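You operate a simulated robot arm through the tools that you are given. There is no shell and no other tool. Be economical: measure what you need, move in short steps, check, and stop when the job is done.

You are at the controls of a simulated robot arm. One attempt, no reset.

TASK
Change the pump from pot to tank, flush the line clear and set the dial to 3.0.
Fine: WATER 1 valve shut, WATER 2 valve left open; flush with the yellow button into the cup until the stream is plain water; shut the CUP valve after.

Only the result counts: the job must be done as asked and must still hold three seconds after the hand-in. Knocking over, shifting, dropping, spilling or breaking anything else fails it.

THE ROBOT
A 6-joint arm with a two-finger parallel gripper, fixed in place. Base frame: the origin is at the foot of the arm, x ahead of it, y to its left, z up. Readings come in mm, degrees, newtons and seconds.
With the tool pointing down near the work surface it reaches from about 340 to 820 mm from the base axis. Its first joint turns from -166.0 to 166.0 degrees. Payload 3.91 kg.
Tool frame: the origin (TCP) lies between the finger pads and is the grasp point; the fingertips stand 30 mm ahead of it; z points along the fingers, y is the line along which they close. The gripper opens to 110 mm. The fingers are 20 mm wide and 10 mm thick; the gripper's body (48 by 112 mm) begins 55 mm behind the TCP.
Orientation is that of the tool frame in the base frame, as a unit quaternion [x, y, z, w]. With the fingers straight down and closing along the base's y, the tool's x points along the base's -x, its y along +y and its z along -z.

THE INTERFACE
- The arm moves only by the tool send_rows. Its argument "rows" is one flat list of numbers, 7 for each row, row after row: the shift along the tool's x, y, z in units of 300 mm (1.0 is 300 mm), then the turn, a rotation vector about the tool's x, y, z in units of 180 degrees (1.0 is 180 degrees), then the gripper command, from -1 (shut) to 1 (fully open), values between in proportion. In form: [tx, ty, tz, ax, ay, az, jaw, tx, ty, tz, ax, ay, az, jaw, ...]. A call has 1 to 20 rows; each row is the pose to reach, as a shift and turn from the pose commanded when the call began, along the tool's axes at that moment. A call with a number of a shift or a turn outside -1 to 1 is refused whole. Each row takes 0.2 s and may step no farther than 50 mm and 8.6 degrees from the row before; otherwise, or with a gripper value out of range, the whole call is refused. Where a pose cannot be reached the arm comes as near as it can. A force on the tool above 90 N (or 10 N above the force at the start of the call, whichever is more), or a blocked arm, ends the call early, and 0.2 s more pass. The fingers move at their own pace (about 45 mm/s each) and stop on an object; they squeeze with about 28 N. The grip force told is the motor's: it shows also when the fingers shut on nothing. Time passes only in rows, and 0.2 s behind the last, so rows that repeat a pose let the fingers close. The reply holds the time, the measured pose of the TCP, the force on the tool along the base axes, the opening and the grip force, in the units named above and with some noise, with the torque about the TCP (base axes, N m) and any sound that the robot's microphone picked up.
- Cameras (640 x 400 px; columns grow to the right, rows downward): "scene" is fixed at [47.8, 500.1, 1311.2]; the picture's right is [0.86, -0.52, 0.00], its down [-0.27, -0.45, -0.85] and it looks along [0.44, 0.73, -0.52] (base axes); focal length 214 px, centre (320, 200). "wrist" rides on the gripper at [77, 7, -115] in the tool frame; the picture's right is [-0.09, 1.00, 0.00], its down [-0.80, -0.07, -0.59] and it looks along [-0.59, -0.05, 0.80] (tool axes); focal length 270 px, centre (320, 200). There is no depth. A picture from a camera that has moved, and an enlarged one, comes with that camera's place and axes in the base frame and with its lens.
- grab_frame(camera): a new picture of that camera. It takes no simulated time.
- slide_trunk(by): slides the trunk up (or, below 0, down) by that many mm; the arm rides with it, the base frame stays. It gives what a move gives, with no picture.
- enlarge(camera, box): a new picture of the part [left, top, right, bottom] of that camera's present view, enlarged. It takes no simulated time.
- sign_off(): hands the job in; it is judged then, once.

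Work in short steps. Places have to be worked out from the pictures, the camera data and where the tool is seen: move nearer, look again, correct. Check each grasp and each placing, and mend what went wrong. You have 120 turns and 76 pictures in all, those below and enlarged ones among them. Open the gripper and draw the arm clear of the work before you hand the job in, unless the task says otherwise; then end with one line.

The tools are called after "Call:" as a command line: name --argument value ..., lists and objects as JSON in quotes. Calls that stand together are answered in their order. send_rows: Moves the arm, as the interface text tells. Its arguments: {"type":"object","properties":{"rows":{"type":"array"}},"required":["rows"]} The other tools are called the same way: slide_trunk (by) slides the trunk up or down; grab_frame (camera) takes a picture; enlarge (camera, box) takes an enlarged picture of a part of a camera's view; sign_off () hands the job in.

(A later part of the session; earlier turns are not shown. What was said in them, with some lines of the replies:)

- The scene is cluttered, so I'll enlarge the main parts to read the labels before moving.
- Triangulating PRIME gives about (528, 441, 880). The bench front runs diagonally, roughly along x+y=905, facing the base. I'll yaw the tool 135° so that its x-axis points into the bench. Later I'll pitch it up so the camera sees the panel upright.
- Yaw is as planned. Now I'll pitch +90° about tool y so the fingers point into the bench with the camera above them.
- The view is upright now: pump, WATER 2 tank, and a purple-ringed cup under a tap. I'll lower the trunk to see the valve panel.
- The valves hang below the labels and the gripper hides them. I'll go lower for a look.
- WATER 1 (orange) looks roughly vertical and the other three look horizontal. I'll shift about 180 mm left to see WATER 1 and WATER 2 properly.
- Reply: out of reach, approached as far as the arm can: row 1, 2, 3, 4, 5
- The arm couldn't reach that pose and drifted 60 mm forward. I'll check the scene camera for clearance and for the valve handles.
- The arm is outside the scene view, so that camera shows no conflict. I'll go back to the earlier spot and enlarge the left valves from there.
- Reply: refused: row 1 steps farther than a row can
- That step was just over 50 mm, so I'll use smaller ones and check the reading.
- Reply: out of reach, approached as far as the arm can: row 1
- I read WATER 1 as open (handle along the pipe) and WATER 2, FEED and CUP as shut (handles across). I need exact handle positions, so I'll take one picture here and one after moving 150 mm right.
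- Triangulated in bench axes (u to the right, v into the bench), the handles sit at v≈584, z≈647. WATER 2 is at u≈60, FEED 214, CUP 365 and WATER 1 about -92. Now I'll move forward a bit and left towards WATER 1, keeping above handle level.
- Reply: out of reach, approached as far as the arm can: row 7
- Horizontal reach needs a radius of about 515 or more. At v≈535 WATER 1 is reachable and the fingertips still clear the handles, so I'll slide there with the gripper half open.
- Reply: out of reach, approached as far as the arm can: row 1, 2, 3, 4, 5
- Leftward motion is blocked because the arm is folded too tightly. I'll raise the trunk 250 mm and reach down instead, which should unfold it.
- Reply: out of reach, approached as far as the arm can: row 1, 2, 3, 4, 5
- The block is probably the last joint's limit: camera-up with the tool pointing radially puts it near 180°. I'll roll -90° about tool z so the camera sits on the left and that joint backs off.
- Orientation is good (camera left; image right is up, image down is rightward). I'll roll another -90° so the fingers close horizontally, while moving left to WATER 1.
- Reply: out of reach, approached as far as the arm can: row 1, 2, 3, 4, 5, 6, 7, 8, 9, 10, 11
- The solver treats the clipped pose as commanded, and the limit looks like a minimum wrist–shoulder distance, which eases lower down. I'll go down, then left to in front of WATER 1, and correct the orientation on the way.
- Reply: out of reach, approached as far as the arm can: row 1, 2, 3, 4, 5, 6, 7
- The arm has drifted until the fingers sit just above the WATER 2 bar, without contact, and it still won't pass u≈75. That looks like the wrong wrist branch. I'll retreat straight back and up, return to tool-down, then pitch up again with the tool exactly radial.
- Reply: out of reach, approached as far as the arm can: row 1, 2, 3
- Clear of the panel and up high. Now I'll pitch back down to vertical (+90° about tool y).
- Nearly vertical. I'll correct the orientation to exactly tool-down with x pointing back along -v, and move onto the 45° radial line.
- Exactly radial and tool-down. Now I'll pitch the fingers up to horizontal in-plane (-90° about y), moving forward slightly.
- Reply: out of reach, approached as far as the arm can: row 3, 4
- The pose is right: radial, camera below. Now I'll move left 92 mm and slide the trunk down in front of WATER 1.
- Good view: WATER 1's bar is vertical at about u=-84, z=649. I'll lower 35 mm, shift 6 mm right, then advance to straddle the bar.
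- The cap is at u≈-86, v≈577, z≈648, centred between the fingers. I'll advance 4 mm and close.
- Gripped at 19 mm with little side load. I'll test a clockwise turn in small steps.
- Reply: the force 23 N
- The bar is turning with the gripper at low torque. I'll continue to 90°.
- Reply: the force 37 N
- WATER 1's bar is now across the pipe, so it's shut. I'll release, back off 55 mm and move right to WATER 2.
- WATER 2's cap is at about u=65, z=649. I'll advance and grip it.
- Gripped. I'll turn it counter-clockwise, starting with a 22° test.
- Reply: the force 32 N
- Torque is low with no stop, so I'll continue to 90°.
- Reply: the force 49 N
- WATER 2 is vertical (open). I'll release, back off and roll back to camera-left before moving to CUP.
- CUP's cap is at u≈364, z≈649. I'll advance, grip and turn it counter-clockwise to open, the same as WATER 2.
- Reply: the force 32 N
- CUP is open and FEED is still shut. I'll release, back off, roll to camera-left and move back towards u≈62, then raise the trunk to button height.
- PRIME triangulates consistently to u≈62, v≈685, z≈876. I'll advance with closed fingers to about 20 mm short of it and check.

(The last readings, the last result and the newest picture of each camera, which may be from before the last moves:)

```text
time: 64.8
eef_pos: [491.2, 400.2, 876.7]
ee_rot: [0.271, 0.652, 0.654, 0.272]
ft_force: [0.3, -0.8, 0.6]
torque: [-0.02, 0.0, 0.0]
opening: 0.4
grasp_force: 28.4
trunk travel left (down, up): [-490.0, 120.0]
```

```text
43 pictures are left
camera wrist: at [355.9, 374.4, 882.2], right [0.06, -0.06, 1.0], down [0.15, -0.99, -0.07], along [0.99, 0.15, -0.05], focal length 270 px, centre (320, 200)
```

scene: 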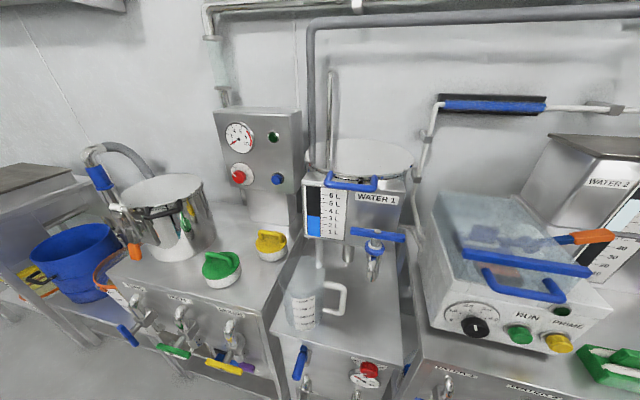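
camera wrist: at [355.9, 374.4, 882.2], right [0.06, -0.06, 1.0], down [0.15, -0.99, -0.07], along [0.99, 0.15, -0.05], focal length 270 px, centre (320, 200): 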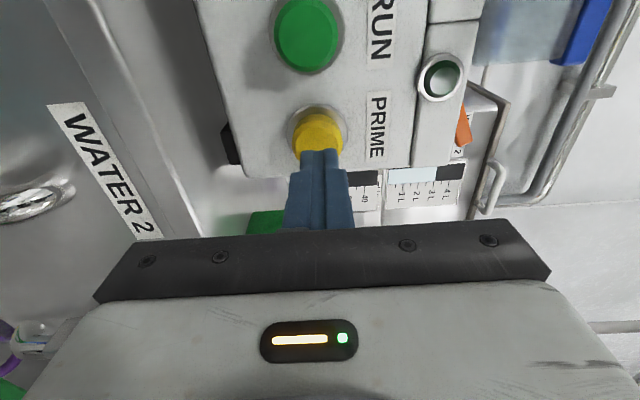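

Aligned with PRIME. Before pressing, I'll check that the cup's stream can be watched from the scene camera.

Call:
enlarge --camera "scene" --box '[540, 180, 640, 380]'

```text
2.00 times, centred on (590, 280) of scene
camera zoom: at [47.8, 500.1, 1311.2], right [0.86, -0.52, 0.0], down [-0.27, -0.45, -0.85], along [0.44, 0.73, -0.52], focal length 429 px, centre (-220, 40)
```

zoom: 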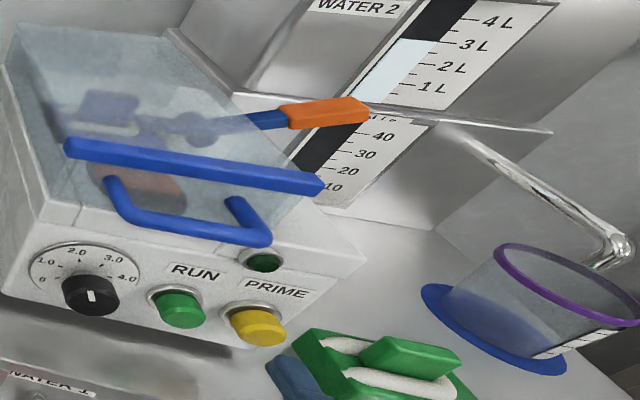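

The spout and cup are both visible in that zoom. Now I'll push slowly forward to find contact.

Call:
send_rows --rows '[0, -0.007, 0.03, 0, 0, 0, -1, 0, -0.007, 0.05, 0, 0, 0, -1, 0, -0.007, 0.065, 0, 0, 0, -1, 0, -0.007, 0.08, 0, 0, 0, -1]'

Call:
enlarge --camera "scene" --box '[500, 180, 640, 380]'

```text
time: 65.8
eef_pos: [506.5, 420.3, 874.6]
ee_rot: [0.27, 0.653, 0.654, 0.27]
ft_force: [-2.1, -2.5, -1.1]
torque: [-0.06, 0.03, -0.06]
opening: 0.0
grasp_force: 27.7
trunk travel left (down, up): [-490.0, 120.0]
heard: click
```

```text
2.00 times, centred on (570, 280) of scene
camera zoom: at [47.8, 500.1, 1311.2], right [0.86, -0.52, 0.0], down [-0.27, -0.45, -0.85], along [0.44, 0.73, -0.52], focal length 429 px, centre (-180, 40)
```

zoom: 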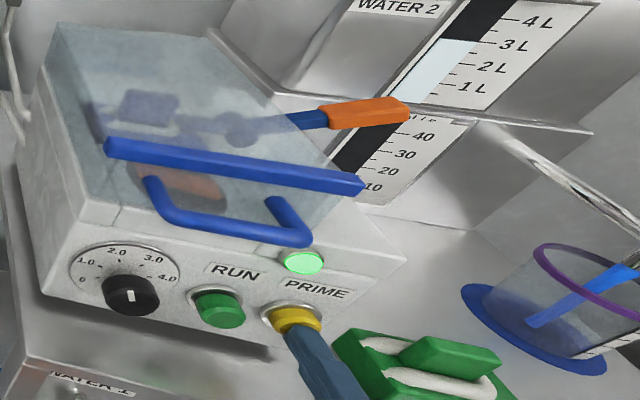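

Click heard, the lamp is on and a blue stream is running into the cup. I'll hold in short intervals and watch the colour.

Call:
send_rows --rows '[0, 0, 0, 0, 0, 0, -1, 0, 0, 0, 0, 0, 0, -1, 0, 0, 0, 0, 0, 0, -1, 0, 0, 0, 0, 0, 0, -1, 0, 0, 0, 0, 0, 0, -1]'

Call:
enlarge --camera "scene" --box '[540, 220, 640, 380]'

```text
time: 67.0
eef_pos: [506.9, 418.8, 876.2]
ee_rot: [0.27, 0.652, 0.654, 0.271]
ft_force: [-1.9, -2.3, -2.0]
torque: [-0.04, 0.03, 0.02]
opening: 0.0
grasp_force: 27.8
trunk travel left (down, up): [-490.0, 120.0]
```

```text
2.50 times, centred on (590, 300) of scene
camera zoom: at [47.8, 500.1, 1311.2], right [0.86, -0.52, 0.0], down [-0.27, -0.45, -0.85], along [0.44, 0.73, -0.52], focal length 536 px, centre (-355, -50)
```

zoom: 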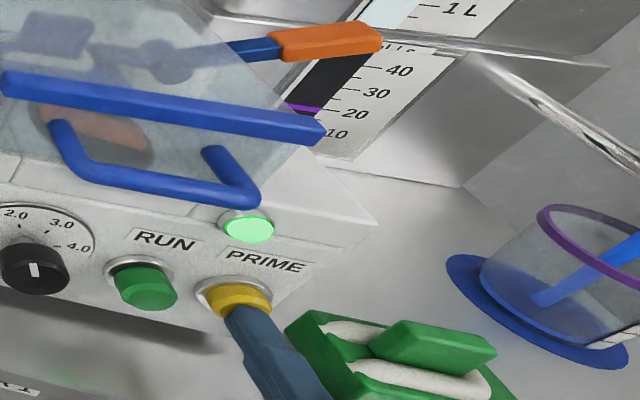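

Call:
send_rows --rows '[0, 0, 0, 0, 0, 0, -1, 0, 0, 0, 0, 0, 0, -1, 0, 0, 0, 0, 0, 0, -1]'

Call:
enlarge --camera "scene" --box '[540, 180, 640, 380]'

```text
time: 67.8
eef_pos: [507.5, 420.3, 875.9]
ee_rot: [0.27, 0.652, 0.654, 0.272]
ft_force: [-3.4, -0.7, -2.9]
torque: [-0.05, 0.04, 0.03]
opening: 0.0
grasp_force: 27.9
trunk travel left (down, up): [-490.0, 120.0]
```

```text
2.00 times, centred on (590, 280) of scene
camera zoom: at [47.8, 500.1, 1311.2], right [0.86, -0.52, 0.0], down [-0.27, -0.45, -0.85], along [0.44, 0.73, -0.52], focal length 429 px, centre (-220, 40)
```

zoom: 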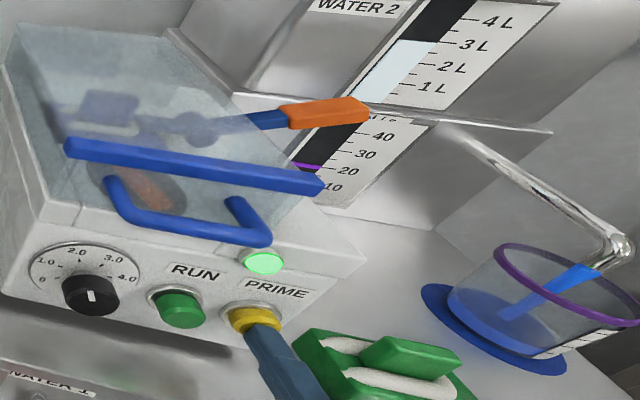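

Still blue and the cup level is low. Holding on.

Call:
send_rows --rows '[0, 0, 0, 0, 0, 0, -1, 0, 0, 0, 0, 0, 0, -1, 0, 0, 0, 0, 0, 0, -1, 0, 0, 0, 0, 0, 0, -1, 0, 0, 0, 0, 0, 0, -1, 0, 0, 0, 0, 0, 0, -1]'

Call:
enlarge --camera "scene" --box '[540, 180, 640, 380]'

```text
time: 69.2
eef_pos: [507.0, 419.7, 875.3]
ee_rot: [0.271, 0.652, 0.654, 0.271]
ft_force: [-2.2, -1.1, -1.0]
torque: [0.0, 0.0, 0.01]
opening: 0.1
grasp_force: 27.4
trunk travel left (down, up): [-490.0, 120.0]
```

```text
2.00 times, centred on (590, 280) of scene
camera zoom: at [47.8, 500.1, 1311.2], right [0.86, -0.52, 0.0], down [-0.27, -0.45, -0.85], along [0.44, 0.73, -0.52], focal length 429 px, centre (-220, 40)
```

zoom: 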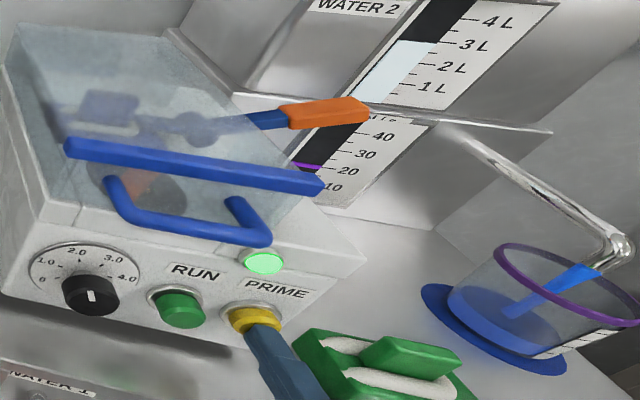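

Filling is slow and the gauge seems to show flow rate. I'll hold 3 s more.

Call:
send_rows --rows '[0, 0, 0, 0, 0, 0, -1, 0, 0, 0, 0, 0, 0, -1, 0, 0, 0, 0, 0, 0, -1, 0, 0, 0, 0, 0, 0, -1, 0, 0, 0, 0, 0, 0, -1, 0, 0, 0, 0, 0, 0, -1, 0, 0, 0, 0, 0, 0, -1, 0, 0, 0, 0, 0, 0, -1, 0, 0, 0, 0, 0, 0, -1, 0, 0, 0, 0, 0, 0, -1, 0, 0, 0, 0, 0, 0, -1, 0, 0, 0, 0, 0, 0, -1, 0, 0, 0, 0, 0, 0, -1, 0, 0, 0, 0, 0, 0, -1]'

Call:
enlarge --camera "scene" --box '[540, 180, 640, 380]'

```text
time: 72.2
eef_pos: [506.8, 419.1, 875.9]
ee_rot: [0.27, 0.653, 0.654, 0.271]
ft_force: [-1.6, -2.3, -0.9]
torque: [-0.01, 0.04, 0.0]
opening: 0.0
grasp_force: 28.0
trunk travel left (down, up): [-490.0, 120.0]
```

```text
2.00 times, centred on (590, 280) of scene
camera zoom: at [47.8, 500.1, 1311.2], right [0.86, -0.52, 0.0], down [-0.27, -0.45, -0.85], along [0.44, 0.73, -0.52], focal length 429 px, centre (-220, 40)
```

zoom: 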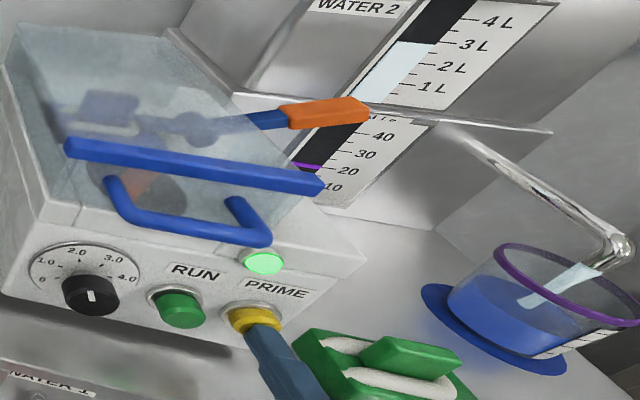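

The stream has gone pale. I'll hold about one more second to be sure it's plain; the cup has plenty of room.

Call:
send_rows --rows '[0, 0, 0, 0, 0, 0, -1, 0, 0, 0, 0, 0, 0, -1, 0, 0, 0, 0, 0, 0, -1, 0, 0, 0, 0, 0, 0, -1, 0, 0, 0, 0, 0, 0, -1, 0, 0, 0, 0, 0, 0, -1]'

Call:
enlarge --camera "scene" --box '[580, 260, 640, 360]'

```text
time: 73.6
eef_pos: [506.3, 418.8, 875.0]
ee_rot: [0.27, 0.653, 0.654, 0.272]
ft_force: [-2.3, -1.9, 0.3]
torque: [-0.05, 0.0, 0.02]
opening: 0.1
grasp_force: 28.0
trunk travel left (down, up): [-490.0, 120.0]
```

```text
4.00 times, centred on (610, 310) of scene
camera zoom: at [47.8, 500.1, 1311.2], right [0.86, -0.52, 0.0], down [-0.27, -0.45, -0.85], along [0.44, 0.73, -0.52], focal length 858 px, centre (-840, -240)
```

zoom: 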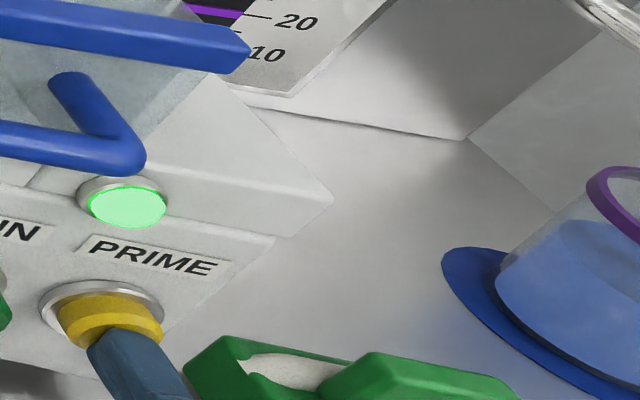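

The cup is diluting and the stream is clear. I'll back off PRIME and confirm that the flow stops.

Call:
send_rows --rows '[0, 0, -0.05, 0, 0, 0, -1, 0, 0, -0.15, 0, 0, 0, -1, 0, 0, -0.3, 0, 0, 0, -1]'

Call:
enlarge --camera "scene" --box '[540, 180, 640, 380]'

```text
time: 74.4
eef_pos: [442.8, 355.2, 873.2]
ee_rot: [0.27, 0.652, 0.655, 0.271]
ft_force: [-1.8, -0.5, 0.2]
torque: [0.0, 0.02, 0.0]
opening: 0.2
grasp_force: 28.1
trunk travel left (down, up): [-490.0, 120.0]
```

```text
2.00 times, centred on (590, 280) of scene
camera zoom: at [47.8, 500.1, 1311.2], right [0.86, -0.52, 0.0], down [-0.27, -0.45, -0.85], along [0.44, 0.73, -0.52], focal length 429 px, centre (-220, 40)
```

zoom: 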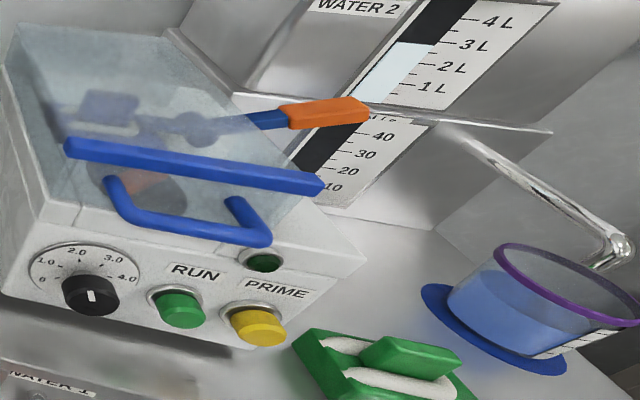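

Flow stopped and the lamp is off. The dial knob is at roughly u=-70, z≈868, so I'll move left in front of it and look straight on.

Call:
send_rows --rows '[0.14, 0, -0.02, 0, 0, 0, 0.1, 0.28, 0, -0.05, 0, 0, 0, 0.1, 0.42, 0, -0.08, 0, 0, 0, 0.1]'

Call:
grab_frame --camera "wrist"

```text
time: 75.2
eef_pos: [339.7, 422.8, 875.6]
ee_rot: [0.27, 0.653, 0.654, 0.271]
ft_force: [-0.1, -0.9, 0.5]
torque: [0.02, 0.03, -0.01]
opening: 60.4
grasp_force: 0.1
trunk travel left (down, up): [-490.0, 120.0]
```

```text
34 pictures are left
camera wrist: at [203.5, 397.7, 880.7], right [0.06, -0.06, 1.0], down [0.15, -0.99, -0.07], along [0.99, 0.15, -0.05], focal length 270 px, centre (320, 200)
```

wrist: 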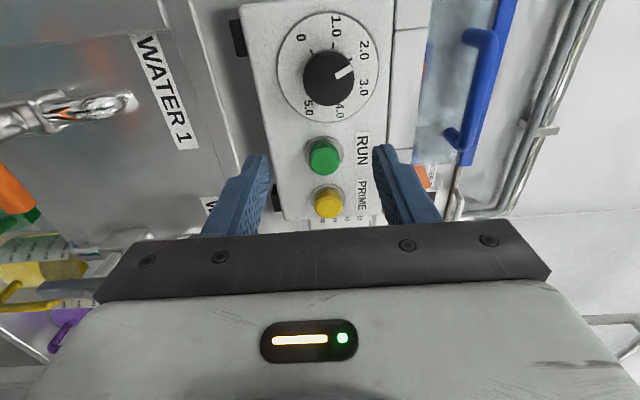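

Call:
enlarge --camera "wrist" --box '[250, 0, 410, 130]'

```text
3.08 times, centred on (330, 65) of wrist
camera zoom: at [203.5, 397.7, 880.7], right [0.06, -0.06, 1.0], down [0.15, -0.99, -0.07], along [0.99, 0.15, -0.05], focal length 832 px, centre (289, 615)
```

zoom: 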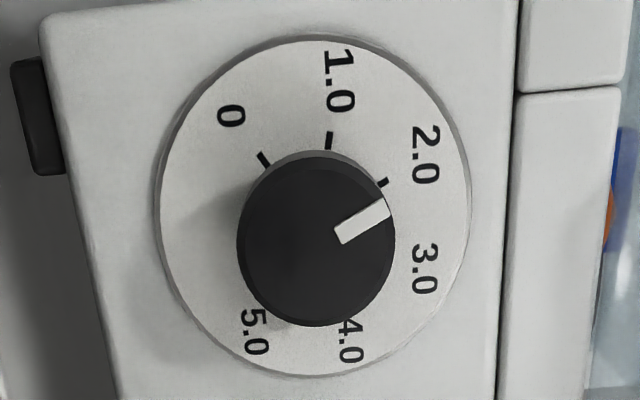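

The dial now points at 2.0 (pointer about -27°, 54° per unit), so it needs +54° clockwise. The knob centre is about u=-83, z=886 with its front at v≈675. I'll align in front with a wider opening and check.

Call:
send_rows --rows '[0.079, 0.035, 0.06, 0, 0, 0, 0.5, 0.079, 0.035, 0.2, 0, 0, 0, 0.5, 0.079, 0.035, 0.28, 0, 0, 0, 0.5]'

Call:
grab_frame --camera "wrist"

```text
time: 76.0
eef_pos: [381.7, 501.3, 883.8]
ee_rot: [0.269, 0.654, 0.653, 0.272]
ft_force: [-0.2, -0.6, 0.2]
torque: [-0.03, -0.02, 0.0]
opening: 82.8
grasp_force: 0.0
trunk travel left (down, up): [-490.0, 120.0]
```

```text
32 pictures are left
camera wrist: at [246.4, 476.0, 889.5], right [0.06, -0.06, 1.0], down [0.15, -0.99, -0.07], along [0.99, 0.15, -0.05], focal length 270 px, centre (320, 200)
```

wrist: 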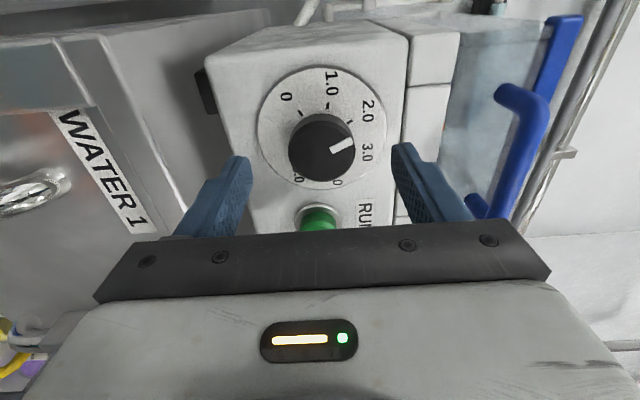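

The knob centre is at u=-82, v=678.5, z=884 and I'm within 2.5 mm. I'll advance so the pads overlap it and close.

Call:
send_rows --rows '[-0.008, 0, 0.06, 0, 0, 0, 0.5, -0.008, 0, 0.1, 0, 0, 0, 0.5, -0.008, 0, 0.12, 0, 0, 0, 0.5, -0.008, 0, 0.12, 0, 0, 0, -1, -0.008, 0, 0.12, 0, 0, 0, -1, -0.008, 0, 0.12, 0, 0, 0, -1, -0.008, 0, 0.12, 0, 0, 0, -1]'

Call:
grab_frame --camera "wrist"

```text
time: 77.6
eef_pos: [408.2, 526.2, 884.7]
ee_rot: [0.27, 0.653, 0.653, 0.271]
ft_force: [0.0, -0.1, -5.1]
torque: [-0.06, 0.03, 0.07]
opening: 43.4
grasp_force: 44.9
trunk travel left (down, up): [-490.0, 120.0]
```

```text
31 pictures are left
camera wrist: at [273.8, 500.6, 890.6], right [0.06, -0.06, 1.0], down [0.15, -0.99, -0.07], along [0.99, 0.15, -0.05], focal length 270 px, centre (320, 200)
```

wrist: 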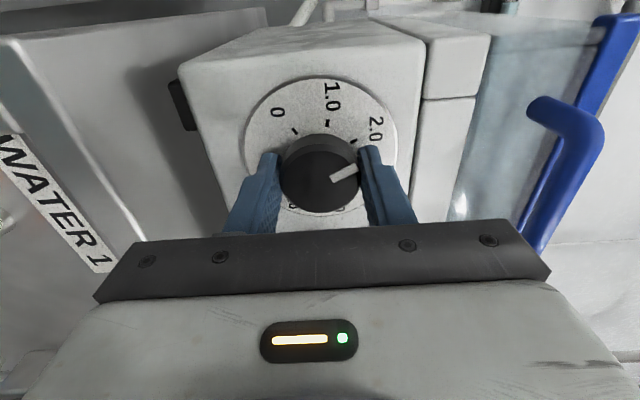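

Gripped at 43 mm. I'll turn 54° clockwise and check.

Call:
send_rows --rows '[0, 0, 0, 0, 0, 0.045, -1, 0, 0, 0, 0, 0, 0.09, -1, 0, 0, 0, 0, 0, 0.135, -1, 0, 0, 0, 0, 0, 0.18, -1, 0, 0, 0, 0, 0, 0.225, -1, 0, 0, 0, 0, 0, 0.27, -1, 0, 0, 0, 0, 0, 0.3, -1, 0, 0, 0, 0, 0, 0.3, -1]'

Call:
enlarge --camera "scene" --box '[430, 280, 530, 360]'

Call:
grab_frame --camera "wrist"

```text
time: 79.4
eef_pos: [409.2, 526.4, 886.5]
ee_rot: [0.538, 0.459, 0.705, -0.056]
ft_force: [11.5, -19.5, -7.8]
torque: [-0.49, 0.47, -0.88]
opening: 43.2
grasp_force: 44.7
trunk travel left (down, up): [-490.0, 120.0]
```

```text
5.00 times, centred on (480, 320) of scene
camera zoom: at [47.8, 500.1, 1311.2], right [0.86, -0.52, 0.0], down [-0.27, -0.45, -0.85], along [0.44, 0.73, -0.52], focal length 1072 px, centre (-480, -400)
```

zoom: 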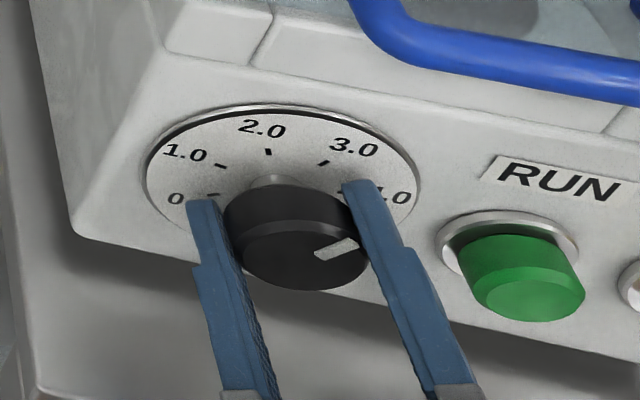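

```text
29 pictures are left
camera wrist: at [300.4, 474.2, 951.2], right [0.61, -0.61, 0.51], down [-0.13, -0.71, -0.69], along [0.79, 0.35, -0.51], focal length 270 px, centre (320, 200)
```

wrist: 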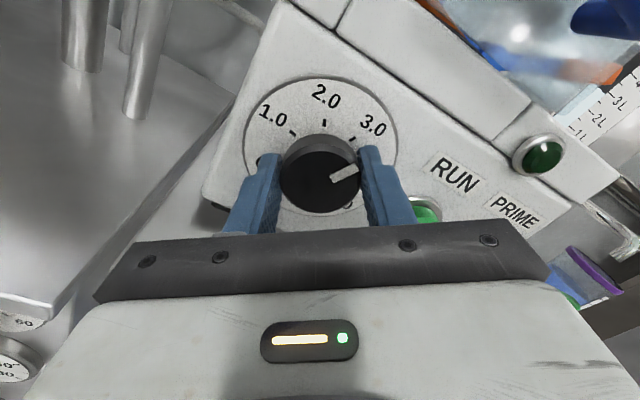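

The dial plate rotated one full unit relative to the gripper, so the pointer should be at 3.0. I'll release, back off and verify with a close look.

Call:
send_rows --rows '[0, 0, 0, 0, 0, 0, 0.5, 0, 0, 0, 0, 0, 0, 0.5, 0, 0, 0, 0, 0, 0, 0.5, 0, 0, -0.08, 0, 0, 0, 0.5, 0, 0, -0.2, 0, 0, 0, 0.5, 0, 0, -0.3, 0, 0, 0, 0.5]'

Call:
enlarge --camera "scene" --box '[430, 280, 530, 360]'

Call:
enlarge --camera "wrist" --box '[240, 20, 400, 140]'

```text
time: 80.8
eef_pos: [343.5, 463.4, 885.9]
ee_rot: [0.537, 0.459, 0.706, -0.056]
ft_force: [-0.1, -0.5, 0.1]
torque: [0.01, 0.01, 0.03]
opening: 82.4
grasp_force: 0.1
trunk travel left (down, up): [-490.0, 120.0]
```

```text
5.00 times, centred on (480, 320) of scene
camera zoom: at [47.8, 500.1, 1311.2], right [0.86, -0.52, 0.0], down [-0.27, -0.45, -0.85], along [0.44, 0.73, -0.52], focal length 1072 px, centre (-480, -400)
```

zoom: 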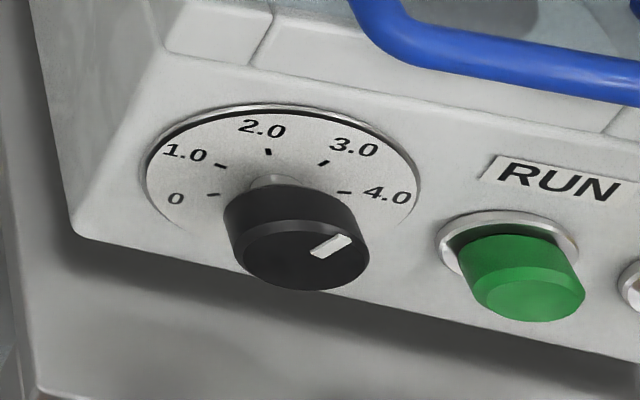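

```text
3.33 times, centred on (320, 80) of wrist
camera zoom: at [234.1, 411.0, 951.6], right [0.61, -0.61, 0.51], down [-0.13, -0.71, -0.69], along [0.79, 0.35, -0.51], focal length 901 px, centre (320, 600)
```

zoom: 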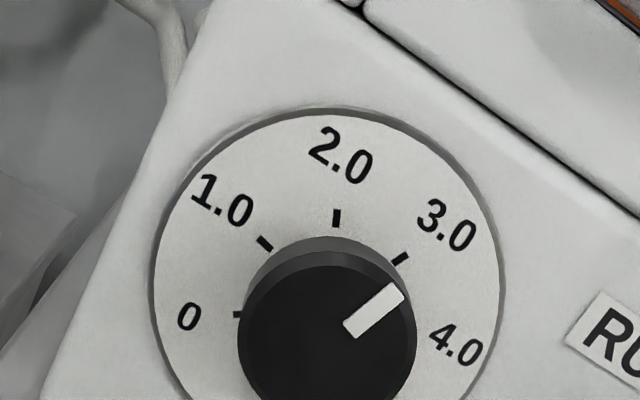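

Fitting the ticks gives about 48° per unit, which puts 3.0 at +24°. The pointer measures nearer +19°, so I'll enlarge more for an accurate reading.

Call:
enlarge --camera "wrist" --box '[284, 70, 364, 150]'

```text
5.00 times, centred on (324, 110) of wrist
camera zoom: at [234.1, 411.0, 951.6], right [0.61, -0.61, 0.51], down [-0.13, -0.71, -0.69], along [0.79, 0.35, -0.51], focal length 1351 px, centre (300, 650)
```

zoom: 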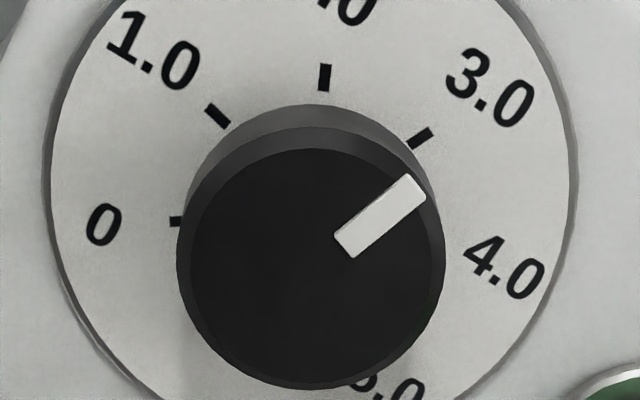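

The reading is ambiguous, so I'll make a distortion-free one. Tilting the tool 36° about its y-axis points the camera straight along the dial axis, and the TCP drops out of the way.

Call:
send_rows --rows '[-0.06, 0, -0.02, 0, 0.04, 0, 0.5, -0.12, 0, -0.04, 0, 0.08, 0, 0.5, -0.18, 0, -0.06, 0, 0.12, 0, 0.5, -0.24, 0, -0.08, 0, 0.16, 0, 0.5, -0.29, 0, -0.1, 0, 0.202, 0, 0.5]'

Call:
grab_frame --camera "wrist"

```text
time: 82.0
eef_pos: [430.1, 485.8, 844.2]
ee_rot: [0.292, 0.425, 0.83, -0.212]
ft_force: [-33.9, -21.0, 23.2]
torque: [-0.63, 2.11, 1.3]
opening: 76.1
grasp_force: 0.1
out of reach, approached as far as the arm can: row 2, 3, 4, 5
trunk travel left (down, up): [-490.0, 120.0]
stopped in row 5: the force on the tool passed its limit at 109 N (the readings are from after the stop); the commanded pose is now the measured one
```

```text
25 pictures are left
camera wrist: at [342.7, 379.9, 845.4], right [0.66, -0.54, 0.52], down [0.37, -0.37, -0.85], along [0.65, 0.76, -0.05], focal length 270 px, centre (320, 200)
```

wrist: 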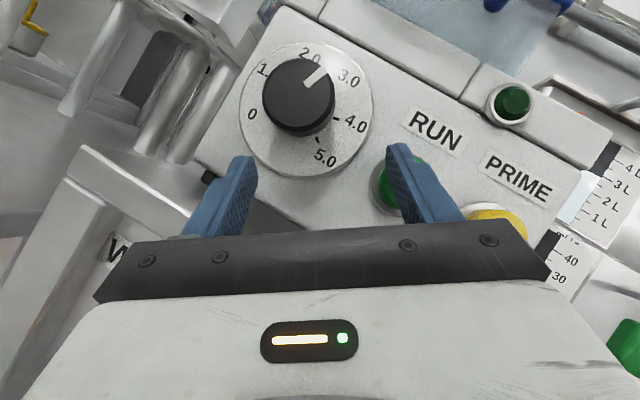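

The arm drifted forward on an unreachable pose and touched the pump, with a right-hand finger near RUN. The lamp is still off and no click was heard. I'll back straight out in small steps.

Call:
send_rows --rows '[0.02, -0.001, -0.027, 0, 0, 0, 0.5, 0.04, -0.002, -0.053, 0, -0.02, 0, 0.5, 0.08, -0.004, -0.107, 0, -0.04, 0, 0.5]'

Call:
grab_frame --camera "scene"

```text
time: 82.8
eef_pos: [422.0, 471.0, 840.6]
ee_rot: [0.349, 0.442, 0.807, -0.178]
ft_force: [0.1, -0.1, -0.3]
torque: [-0.02, 0.0, 0.01]
opening: 82.4
grasp_force: 0.0
out of reach, approached as far as the arm can: row 1, 2, 3
trunk travel left (down, up): [-490.0, 120.0]
```

```text
24 pictures are left
```

scene: 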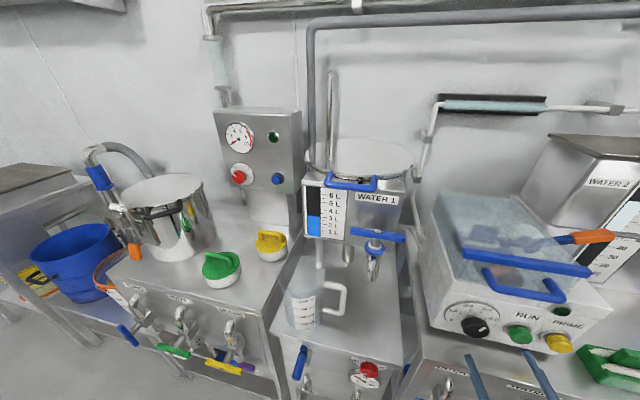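

The pump looks unmoved and the force is zero. I'll undo the tilt back to the earlier good pose.

Call:
send_rows --rows '[0.0725, -0.013, -0.018, -0.003, -0.039, 0, 0.5, 0.145, -0.026, -0.036, -0.0055, -0.078, -0.001, 0.5, 0.2175, -0.04, -0.054, -0.008, -0.117, -0.0015, 0.5, 0.29, -0.053, -0.072, -0.011, -0.156, -0.002, 0.5]'

Call:
enlarge --camera "scene" --box '[455, 295, 500, 345]'

```text
time: 83.8
eef_pos: [340.9, 462.6, 888.6]
ee_rot: [0.535, 0.458, 0.707, -0.059]
ft_force: [-0.2, -0.4, 0.0]
torque: [0.01, -0.01, -0.01]
opening: 82.4
grasp_force: 0.0
trunk travel left (down, up): [-490.0, 120.0]
```

```text
8.00 times, centred on (478, 320) of scene
camera zoom: at [47.8, 500.1, 1311.2], right [0.86, -0.52, 0.0], down [-0.27, -0.45, -0.85], along [0.44, 0.73, -0.52], focal length 1716 px, centre (-940, -760)
```

zoom: 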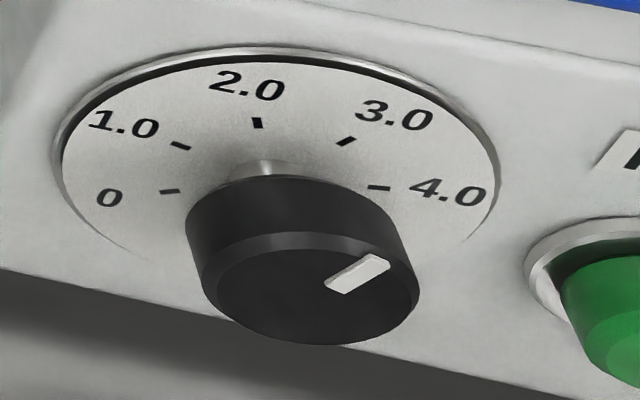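

From three views the pointer is at about +20° against +25° for 3.0, so it reads roughly 2.9. It slipped back about 8° on release. I'll re-grip and nudge it a few degrees more.

Call:
send_rows --rows '[-0.018, 0.002, 0.1, 0, 0, 0, 0.5, -0.018, 0.002, 0.2, 0, 0, 0, 0.5, -0.018, 0.002, 0.27, 0, 0, 0, 0.5, -0.018, 0.002, 0.31, 0, 0, 0, 0.5, -0.018, 0.002, 0.31, 0, 0, 0, -1, -0.018, 0.002, 0.31, 0, 0, 0, -1, -0.018, 0.002, 0.31, 0, 0, 0, -1, -0.018, 0.002, 0.31, 0, 0, 0, -1]'

Call:
enlarge --camera "scene" --box '[455, 295, 500, 345]'

```text
time: 85.7
eef_pos: [409.9, 526.5, 886.6]
ee_rot: [0.535, 0.458, 0.708, -0.06]
ft_force: [-2.3, 3.4, -3.5]
torque: [0.09, -0.1, 0.35]
opening: 43.7
grasp_force: 45.1
trunk travel left (down, up): [-490.0, 120.0]
```

```text
8.00 times, centred on (478, 320) of scene
camera zoom: at [47.8, 500.1, 1311.2], right [0.86, -0.52, 0.0], down [-0.27, -0.45, -0.85], along [0.44, 0.73, -0.52], focal length 1716 px, centre (-940, -760)
```

zoom: 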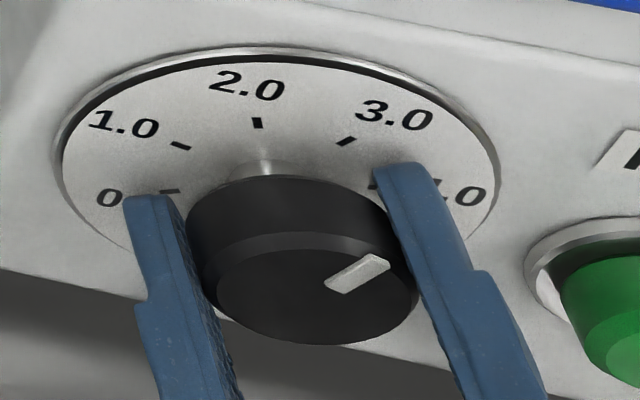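

Gripped with no change in the pointer. I'll turn 6° more, release gently and look again.

Call:
send_rows --rows '[0, 0, 0, 0, 0, 0.017, -1, 0, 0, 0, 0, 0, 0.034, -1, 0, 0, 0, 0, 0, 0.034, -1]'

Call:
enlarge --camera "scene" --box '[455, 295, 500, 345]'

Call:
send_rows --rows '[0, 0, 0, 0, 0, 0.034, 0.5, 0, 0, 0, 0, 0, 0.034, 0.5, 0, 0, 0, 0, 0, 0.034, 0.5, 0, 0, -0.08, 0, 0, 0.034, 0.5, 0, 0, -0.2, 0, 0, 0.02, 0.5, 0, 0, -0.3, 0, 0, 0, 0.5]'

Call:
enlarge --camera "scene" --box '[455, 295, 500, 345]'

Call:
enlarge --camera "wrist" --box '[284, 70, 364, 150]'

```text
time: 86.5
eef_pos: [411.2, 526.4, 885.7]
ee_rot: [0.559, 0.427, 0.704, -0.097]
ft_force: [3.7, 2.3, -0.9]
torque: [-0.07, 0.04, -0.18]
opening: 43.6
grasp_force: 44.8
trunk travel left (down, up): [-490.0, 120.0]
```

```text
8.00 times, centred on (478, 320) of scene
camera zoom: at [47.8, 500.1, 1311.2], right [0.86, -0.52, 0.0], down [-0.27, -0.45, -0.85], along [0.44, 0.73, -0.52], focal length 1716 px, centre (-940, -760)
```

zoom: 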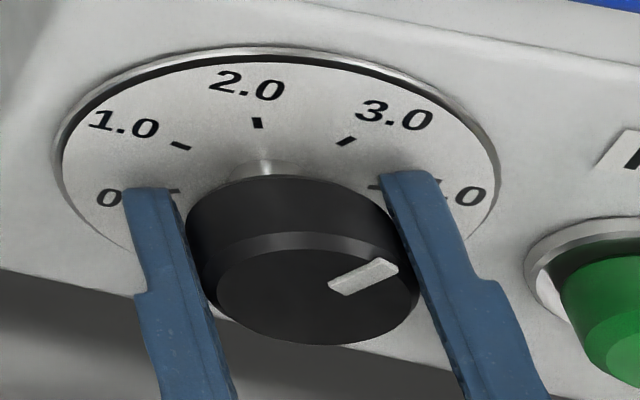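

```text
time: 87.8
eef_pos: [345.0, 462.9, 883.1]
ee_rot: [0.558, 0.428, 0.704, -0.097]
ft_force: [0.3, 0.1, -0.8]
torque: [0.01, -0.03, 0.01]
opening: 82.6
grasp_force: 0.2
trunk travel left (down, up): [-490.0, 120.0]
```

```text
8.00 times, centred on (478, 320) of scene
camera zoom: at [47.8, 500.1, 1311.2], right [0.86, -0.52, 0.0], down [-0.27, -0.45, -0.85], along [0.44, 0.73, -0.52], focal length 1716 px, centre (-940, -760)
```

zoom: 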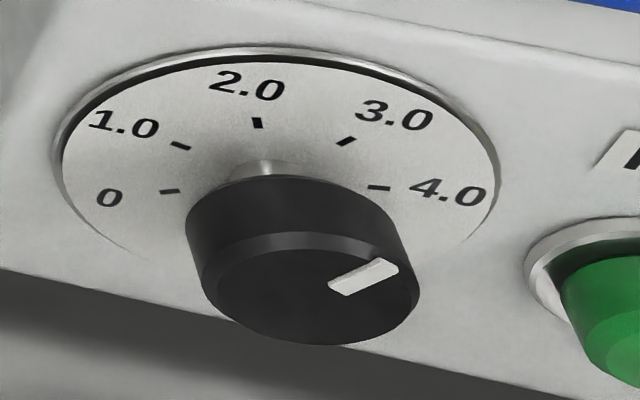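

```text
5.00 times, centred on (324, 110) of wrist
camera zoom: at [241.8, 404.5, 951.5], right [0.64, -0.64, 0.42], down [-0.17, -0.65, -0.74], along [0.75, 0.4, -0.53], focal length 1351 px, centre (300, 650)
```

zoom: 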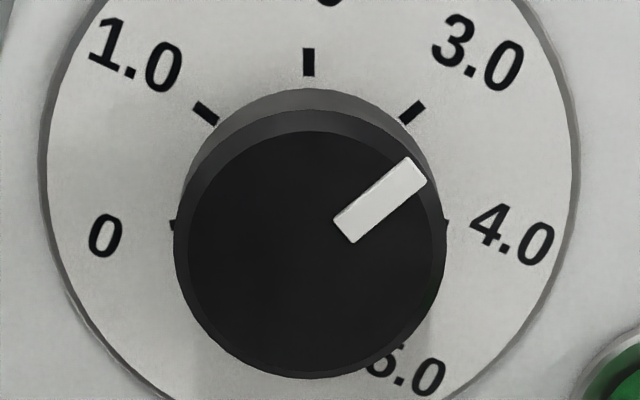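

The pointer is now parallel to the 3.0 tick (24.9° against about 25°) and didn't recoil. Next is CUP: I'll back off, roll towards camera-below and move right.

Call:
send_rows --rows '[-0.0275, 0.0483, -0.05, 0, 0, -0.0464, 0.2, -0.055, 0.0965, -0.09, 0, 0, -0.0928, 0.2, -0.0825, 0.1448, -0.13, 0, 0, -0.1392, 0.2, -0.11, 0.193, -0.13, 0, 0, -0.1856, 0.2, -0.1375, 0.2413, -0.13, 0, 0, -0.232, 0.2, -0.165, 0.2896, -0.13, 0, 0, -0.2784, 0.2, -0.1925, 0.3378, -0.13, 0, 0, -0.3248, 0.2, -0.22, 0.3861, -0.13, 0, 0, -0.3712, 0.2, -0.2475, 0.4343, -0.13, 0, 0, -0.4176, 0.2, -0.275, 0.4826, -0.13, 0, 0, -0.464, 0.2, -0.3025, 0.5309, -0.13, 0, 0, -0.5104, 0.2, -0.33, 0.5791, -0.13, 0, 0, -0.5568, 0.2, -0.3575, 0.6274, -0.13, 0, 0, -0.6032, 0.2, -0.385, 0.6756, -0.13, 0, 0, -0.6496, 0.2, -0.4125, 0.7239, -0.13, 0, 0, -0.696, 0.2, -0.44, 0.7722, -0.13, 0, 0, -0.7424, 0.2, -0.4675, 0.8204, -0.13, 0, 0, -0.7888, 0.2, -0.495, 0.8687, -0.13, 0, 0, -0.835, 0.2]'

```text
time: 91.7
eef_pos: [531.4, 224.9, 883.8]
ee_rot: [-0.271, 0.648, 0.274, 0.656]
ft_force: [-0.4, 0.0, -0.7]
torque: [-0.02, -0.01, 0.0]
opening: 65.7
grasp_force: 0.0
trunk travel left (down, up): [-490.0, 120.0]
```

Orientation is right. I'll go 147 mm right, then lower the trunk to handle height.

Call:
send_rows --rows '[0, -0.16, -0.01, 0, 0, 0, 0.2, 0, -0.32, -0.02, 0, 0, 0, 0.2, 0, -0.485, -0.02, 0, 0, 0, 0.2]'

Call:
slide_trunk --by -235

Call:
grab_frame --camera "wrist"

```text
time: 92.5
eef_pos: [630.4, 116.6, 883.6]
ee_rot: [-0.27, 0.65, 0.274, 0.656]
ft_force: [0.3, -0.4, -0.4]
torque: [-0.02, -0.04, 0.02]
opening: 66.0
grasp_force: 0.1
trunk travel left (down, up): [-490.0, 120.0]
```

```text
time: 94.9
eef_pos: [630.1, 118.0, 649.6]
ee_rot: [-0.271, 0.649, 0.275, 0.655]
ft_force: [0.3, 0.7, -0.2]
torque: [-0.02, 0.01, 0.0]
opening: 66.0
grasp_force: 0.0
trunk travel left (down, up): [-255.0, 355.0]
```

```text
18 pictures are left
camera wrist: at [545.9, 41.9, 570.9], right [-0.71, 0.7, 0.09], down [-0.37, -0.48, 0.79], along [0.6, 0.53, 0.6], focal length 270 px, centre (320, 200)
```

wrist: 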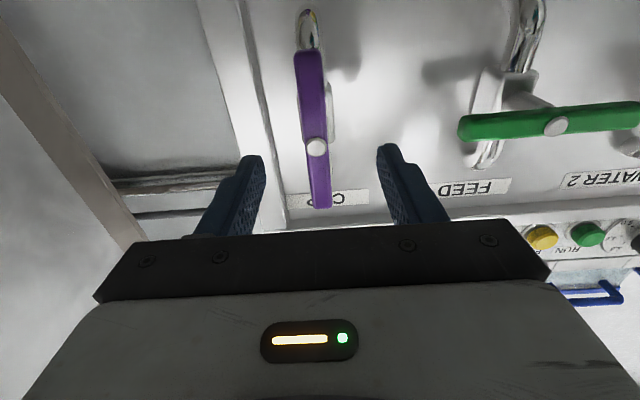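

Aligned within a few mm. I'll advance, grip the vertical CUP bar and turn it 90° clockwise to shut.

Call:
send_rows --rows '[0.006, -0.008, 0.09, 0, 0, 0, 0.2, 0.006, -0.008, 0.174, 0, 0, 0, 0.2, 0.006, -0.008, 0.174, 0, 0, 0, -1, 0.006, -0.008, 0.174, 0, 0, 0, -1, 0.006, -0.008, 0.174, 0, 0, 0, -1, 0.006, -0.008, 0.174, 0, 0, 0, -1, 0.006, -0.008, 0.174, 0, 0, 0, -1]'

Call:
send_rows --rows '[0, 0, 0, 0, 0, 0.045, -1, 0, 0, 0, 0, 0, 0.09, -1, 0, 0, 0, 0, 0, 0.135, -1, 0, 0, 0, 0, 0, 0.18, -1, 0, 0, 0, 0, 0, 0.225, -1, 0, 0, 0, 0, 0, 0.27, -1, 0, 0, 0, 0, 0, 0.315, -1, 0, 0, 0, 0, 0, 0.36, -1, 0, 0, 0, 0, 0, 0.405, -1, 0, 0, 0, 0, 0, 0.45, -1, 0, 0, 0, 0, 0, 0.48, -1, 0, 0, 0, 0, 0, 0.502, -1]'

Call:
grab_frame --camera "wrist"

```text
time: 96.5
eef_pos: [668.9, 152.1, 648.8]
ee_rot: [-0.271, 0.649, 0.275, 0.656]
ft_force: [-3.2, 6.2, -0.3]
torque: [0.12, -0.08, -0.46]
opening: 19.8
grasp_force: 45.2
trunk travel left (down, up): [-255.0, 355.0]
```

```text
time: 99.1
eef_pos: [668.2, 152.9, 650.0]
ee_rot: [0.27, 0.649, 0.659, 0.268]
ft_force: [-15.3, -2.2, -1.8]
torque: [-0.82, 0.46, -0.14]
opening: 19.8
grasp_force: 45.3
trunk travel left (down, up): [-255.0, 355.0]
```

```text
17 pictures are left
camera wrist: at [532.9, 125.8, 654.9], right [0.06, -0.08, 1.0], down [0.15, -0.98, -0.08], along [0.99, 0.16, -0.05], focal length 270 px, centre (320, 200)
```

wrist: 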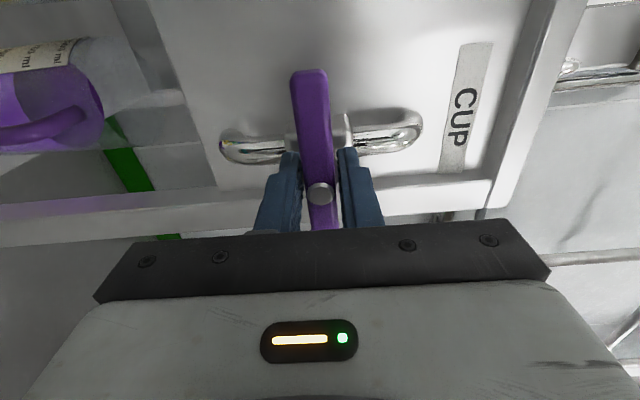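

CUP's bar is across the pipe (shut). I'll release, back away and take a final overview.

Call:
send_rows --rows '[0, 0, 0, 0, 0, 0, 0.2, 0, 0, 0, 0, 0, 0, 0.2, 0, 0, 0, 0, 0, 0, 0.2, 0, 0, 0, 0, 0, 0, 0.2, 0, 0, -0.1, 0, 0, 0, 0.2, 0, 0, -0.22, 0, 0, 0, 0.2, 0, 0, -0.37, 0, 0, 0, 0.2]'

Call:
slide_trunk --by 120

Call:
send_rows --rows '[0.16, 0, 0, 0, 0, 0, 0.2, 0.32, 0, 0, 0, 0, 0, 0.2, 0.48, 0, 0, 0, 0, 0, 0.2, 0.64, 0, 0, 0, 0, 0, 0.2, 0.8, 0, 0, 0, 0, 0, 0.2]'

Call:
grab_frame --camera "wrist"

Call:
enlarge --camera "scene" --box '[430, 180, 640, 400]'

```text
time: 100.7
eef_pos: [588.6, 75.2, 645.6]
ee_rot: [0.269, 0.649, 0.659, 0.267]
ft_force: [-0.7, 0.8, -0.9]
torque: [-0.01, -0.01, -0.03]
opening: 66.0
grasp_force: 0.2
trunk travel left (down, up): [-255.0, 355.0]
```

```text
time: 102.2
eef_pos: [590.4, 73.9, 765.9]
ee_rot: [0.27, 0.65, 0.658, 0.268]
ft_force: [0.7, 0.0, 0.5]
torque: [0.0, 0.0, 0.01]
opening: 66.5
grasp_force: 0.0
trunk travel left (down, up): [-375.0, 235.0]
```

```text
time: 103.4
eef_pos: [418.6, 239.9, 770.1]
ee_rot: [0.269, 0.649, 0.659, 0.268]
ft_force: [-0.6, -0.1, 0.3]
torque: [0.01, -0.03, 0.04]
opening: 66.0
grasp_force: 0.2
trunk travel left (down, up): [-375.0, 235.0]
```

```text
16 pictures are left
camera wrist: at [283.3, 214.9, 775.1], right [0.06, -0.07, 1.0], down [0.15, -0.98, -0.08], along [0.99, 0.16, -0.05], focal length 270 px, centre (320, 200)
```

wrist: 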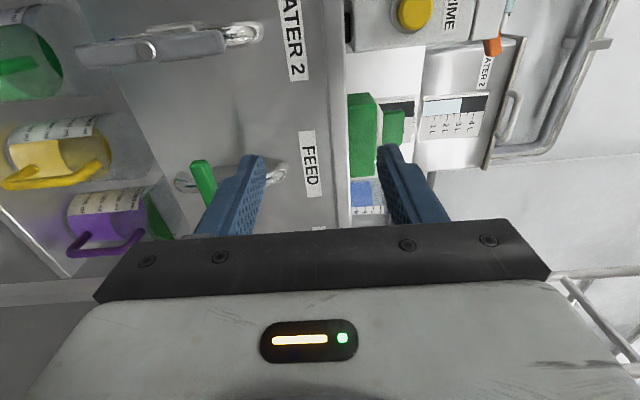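

```text
1.82 times, centred on (535, 290) of scene
camera zoom: at [47.8, 500.1, 1311.2], right [0.86, -0.52, 0.0], down [-0.27, -0.45, -0.85], along [0.44, 0.73, -0.52], focal length 390 px, centre (-71, 36)
```

zoom: 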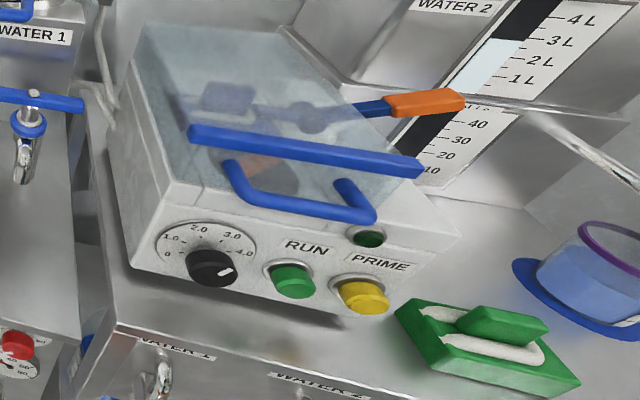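

WATER 2 is vertical (open), FEED is untouched, WATER 1 and CUP were left across the pipe, and the dial is at 3.0. The pump is off with nothing displaced, and the arm is clear with the gripper open, so I'm handing in.

Call:
sign_off

```text
The job is handed in.
```

I switched the pump from the pot to the tank (WATER 1 shut, WATER 2 open), flushed the line into the cup until it ran clear, shut CUP and set the dial to about 3.0; a finger bumped the pump once, but it doesn't appear to have moved.
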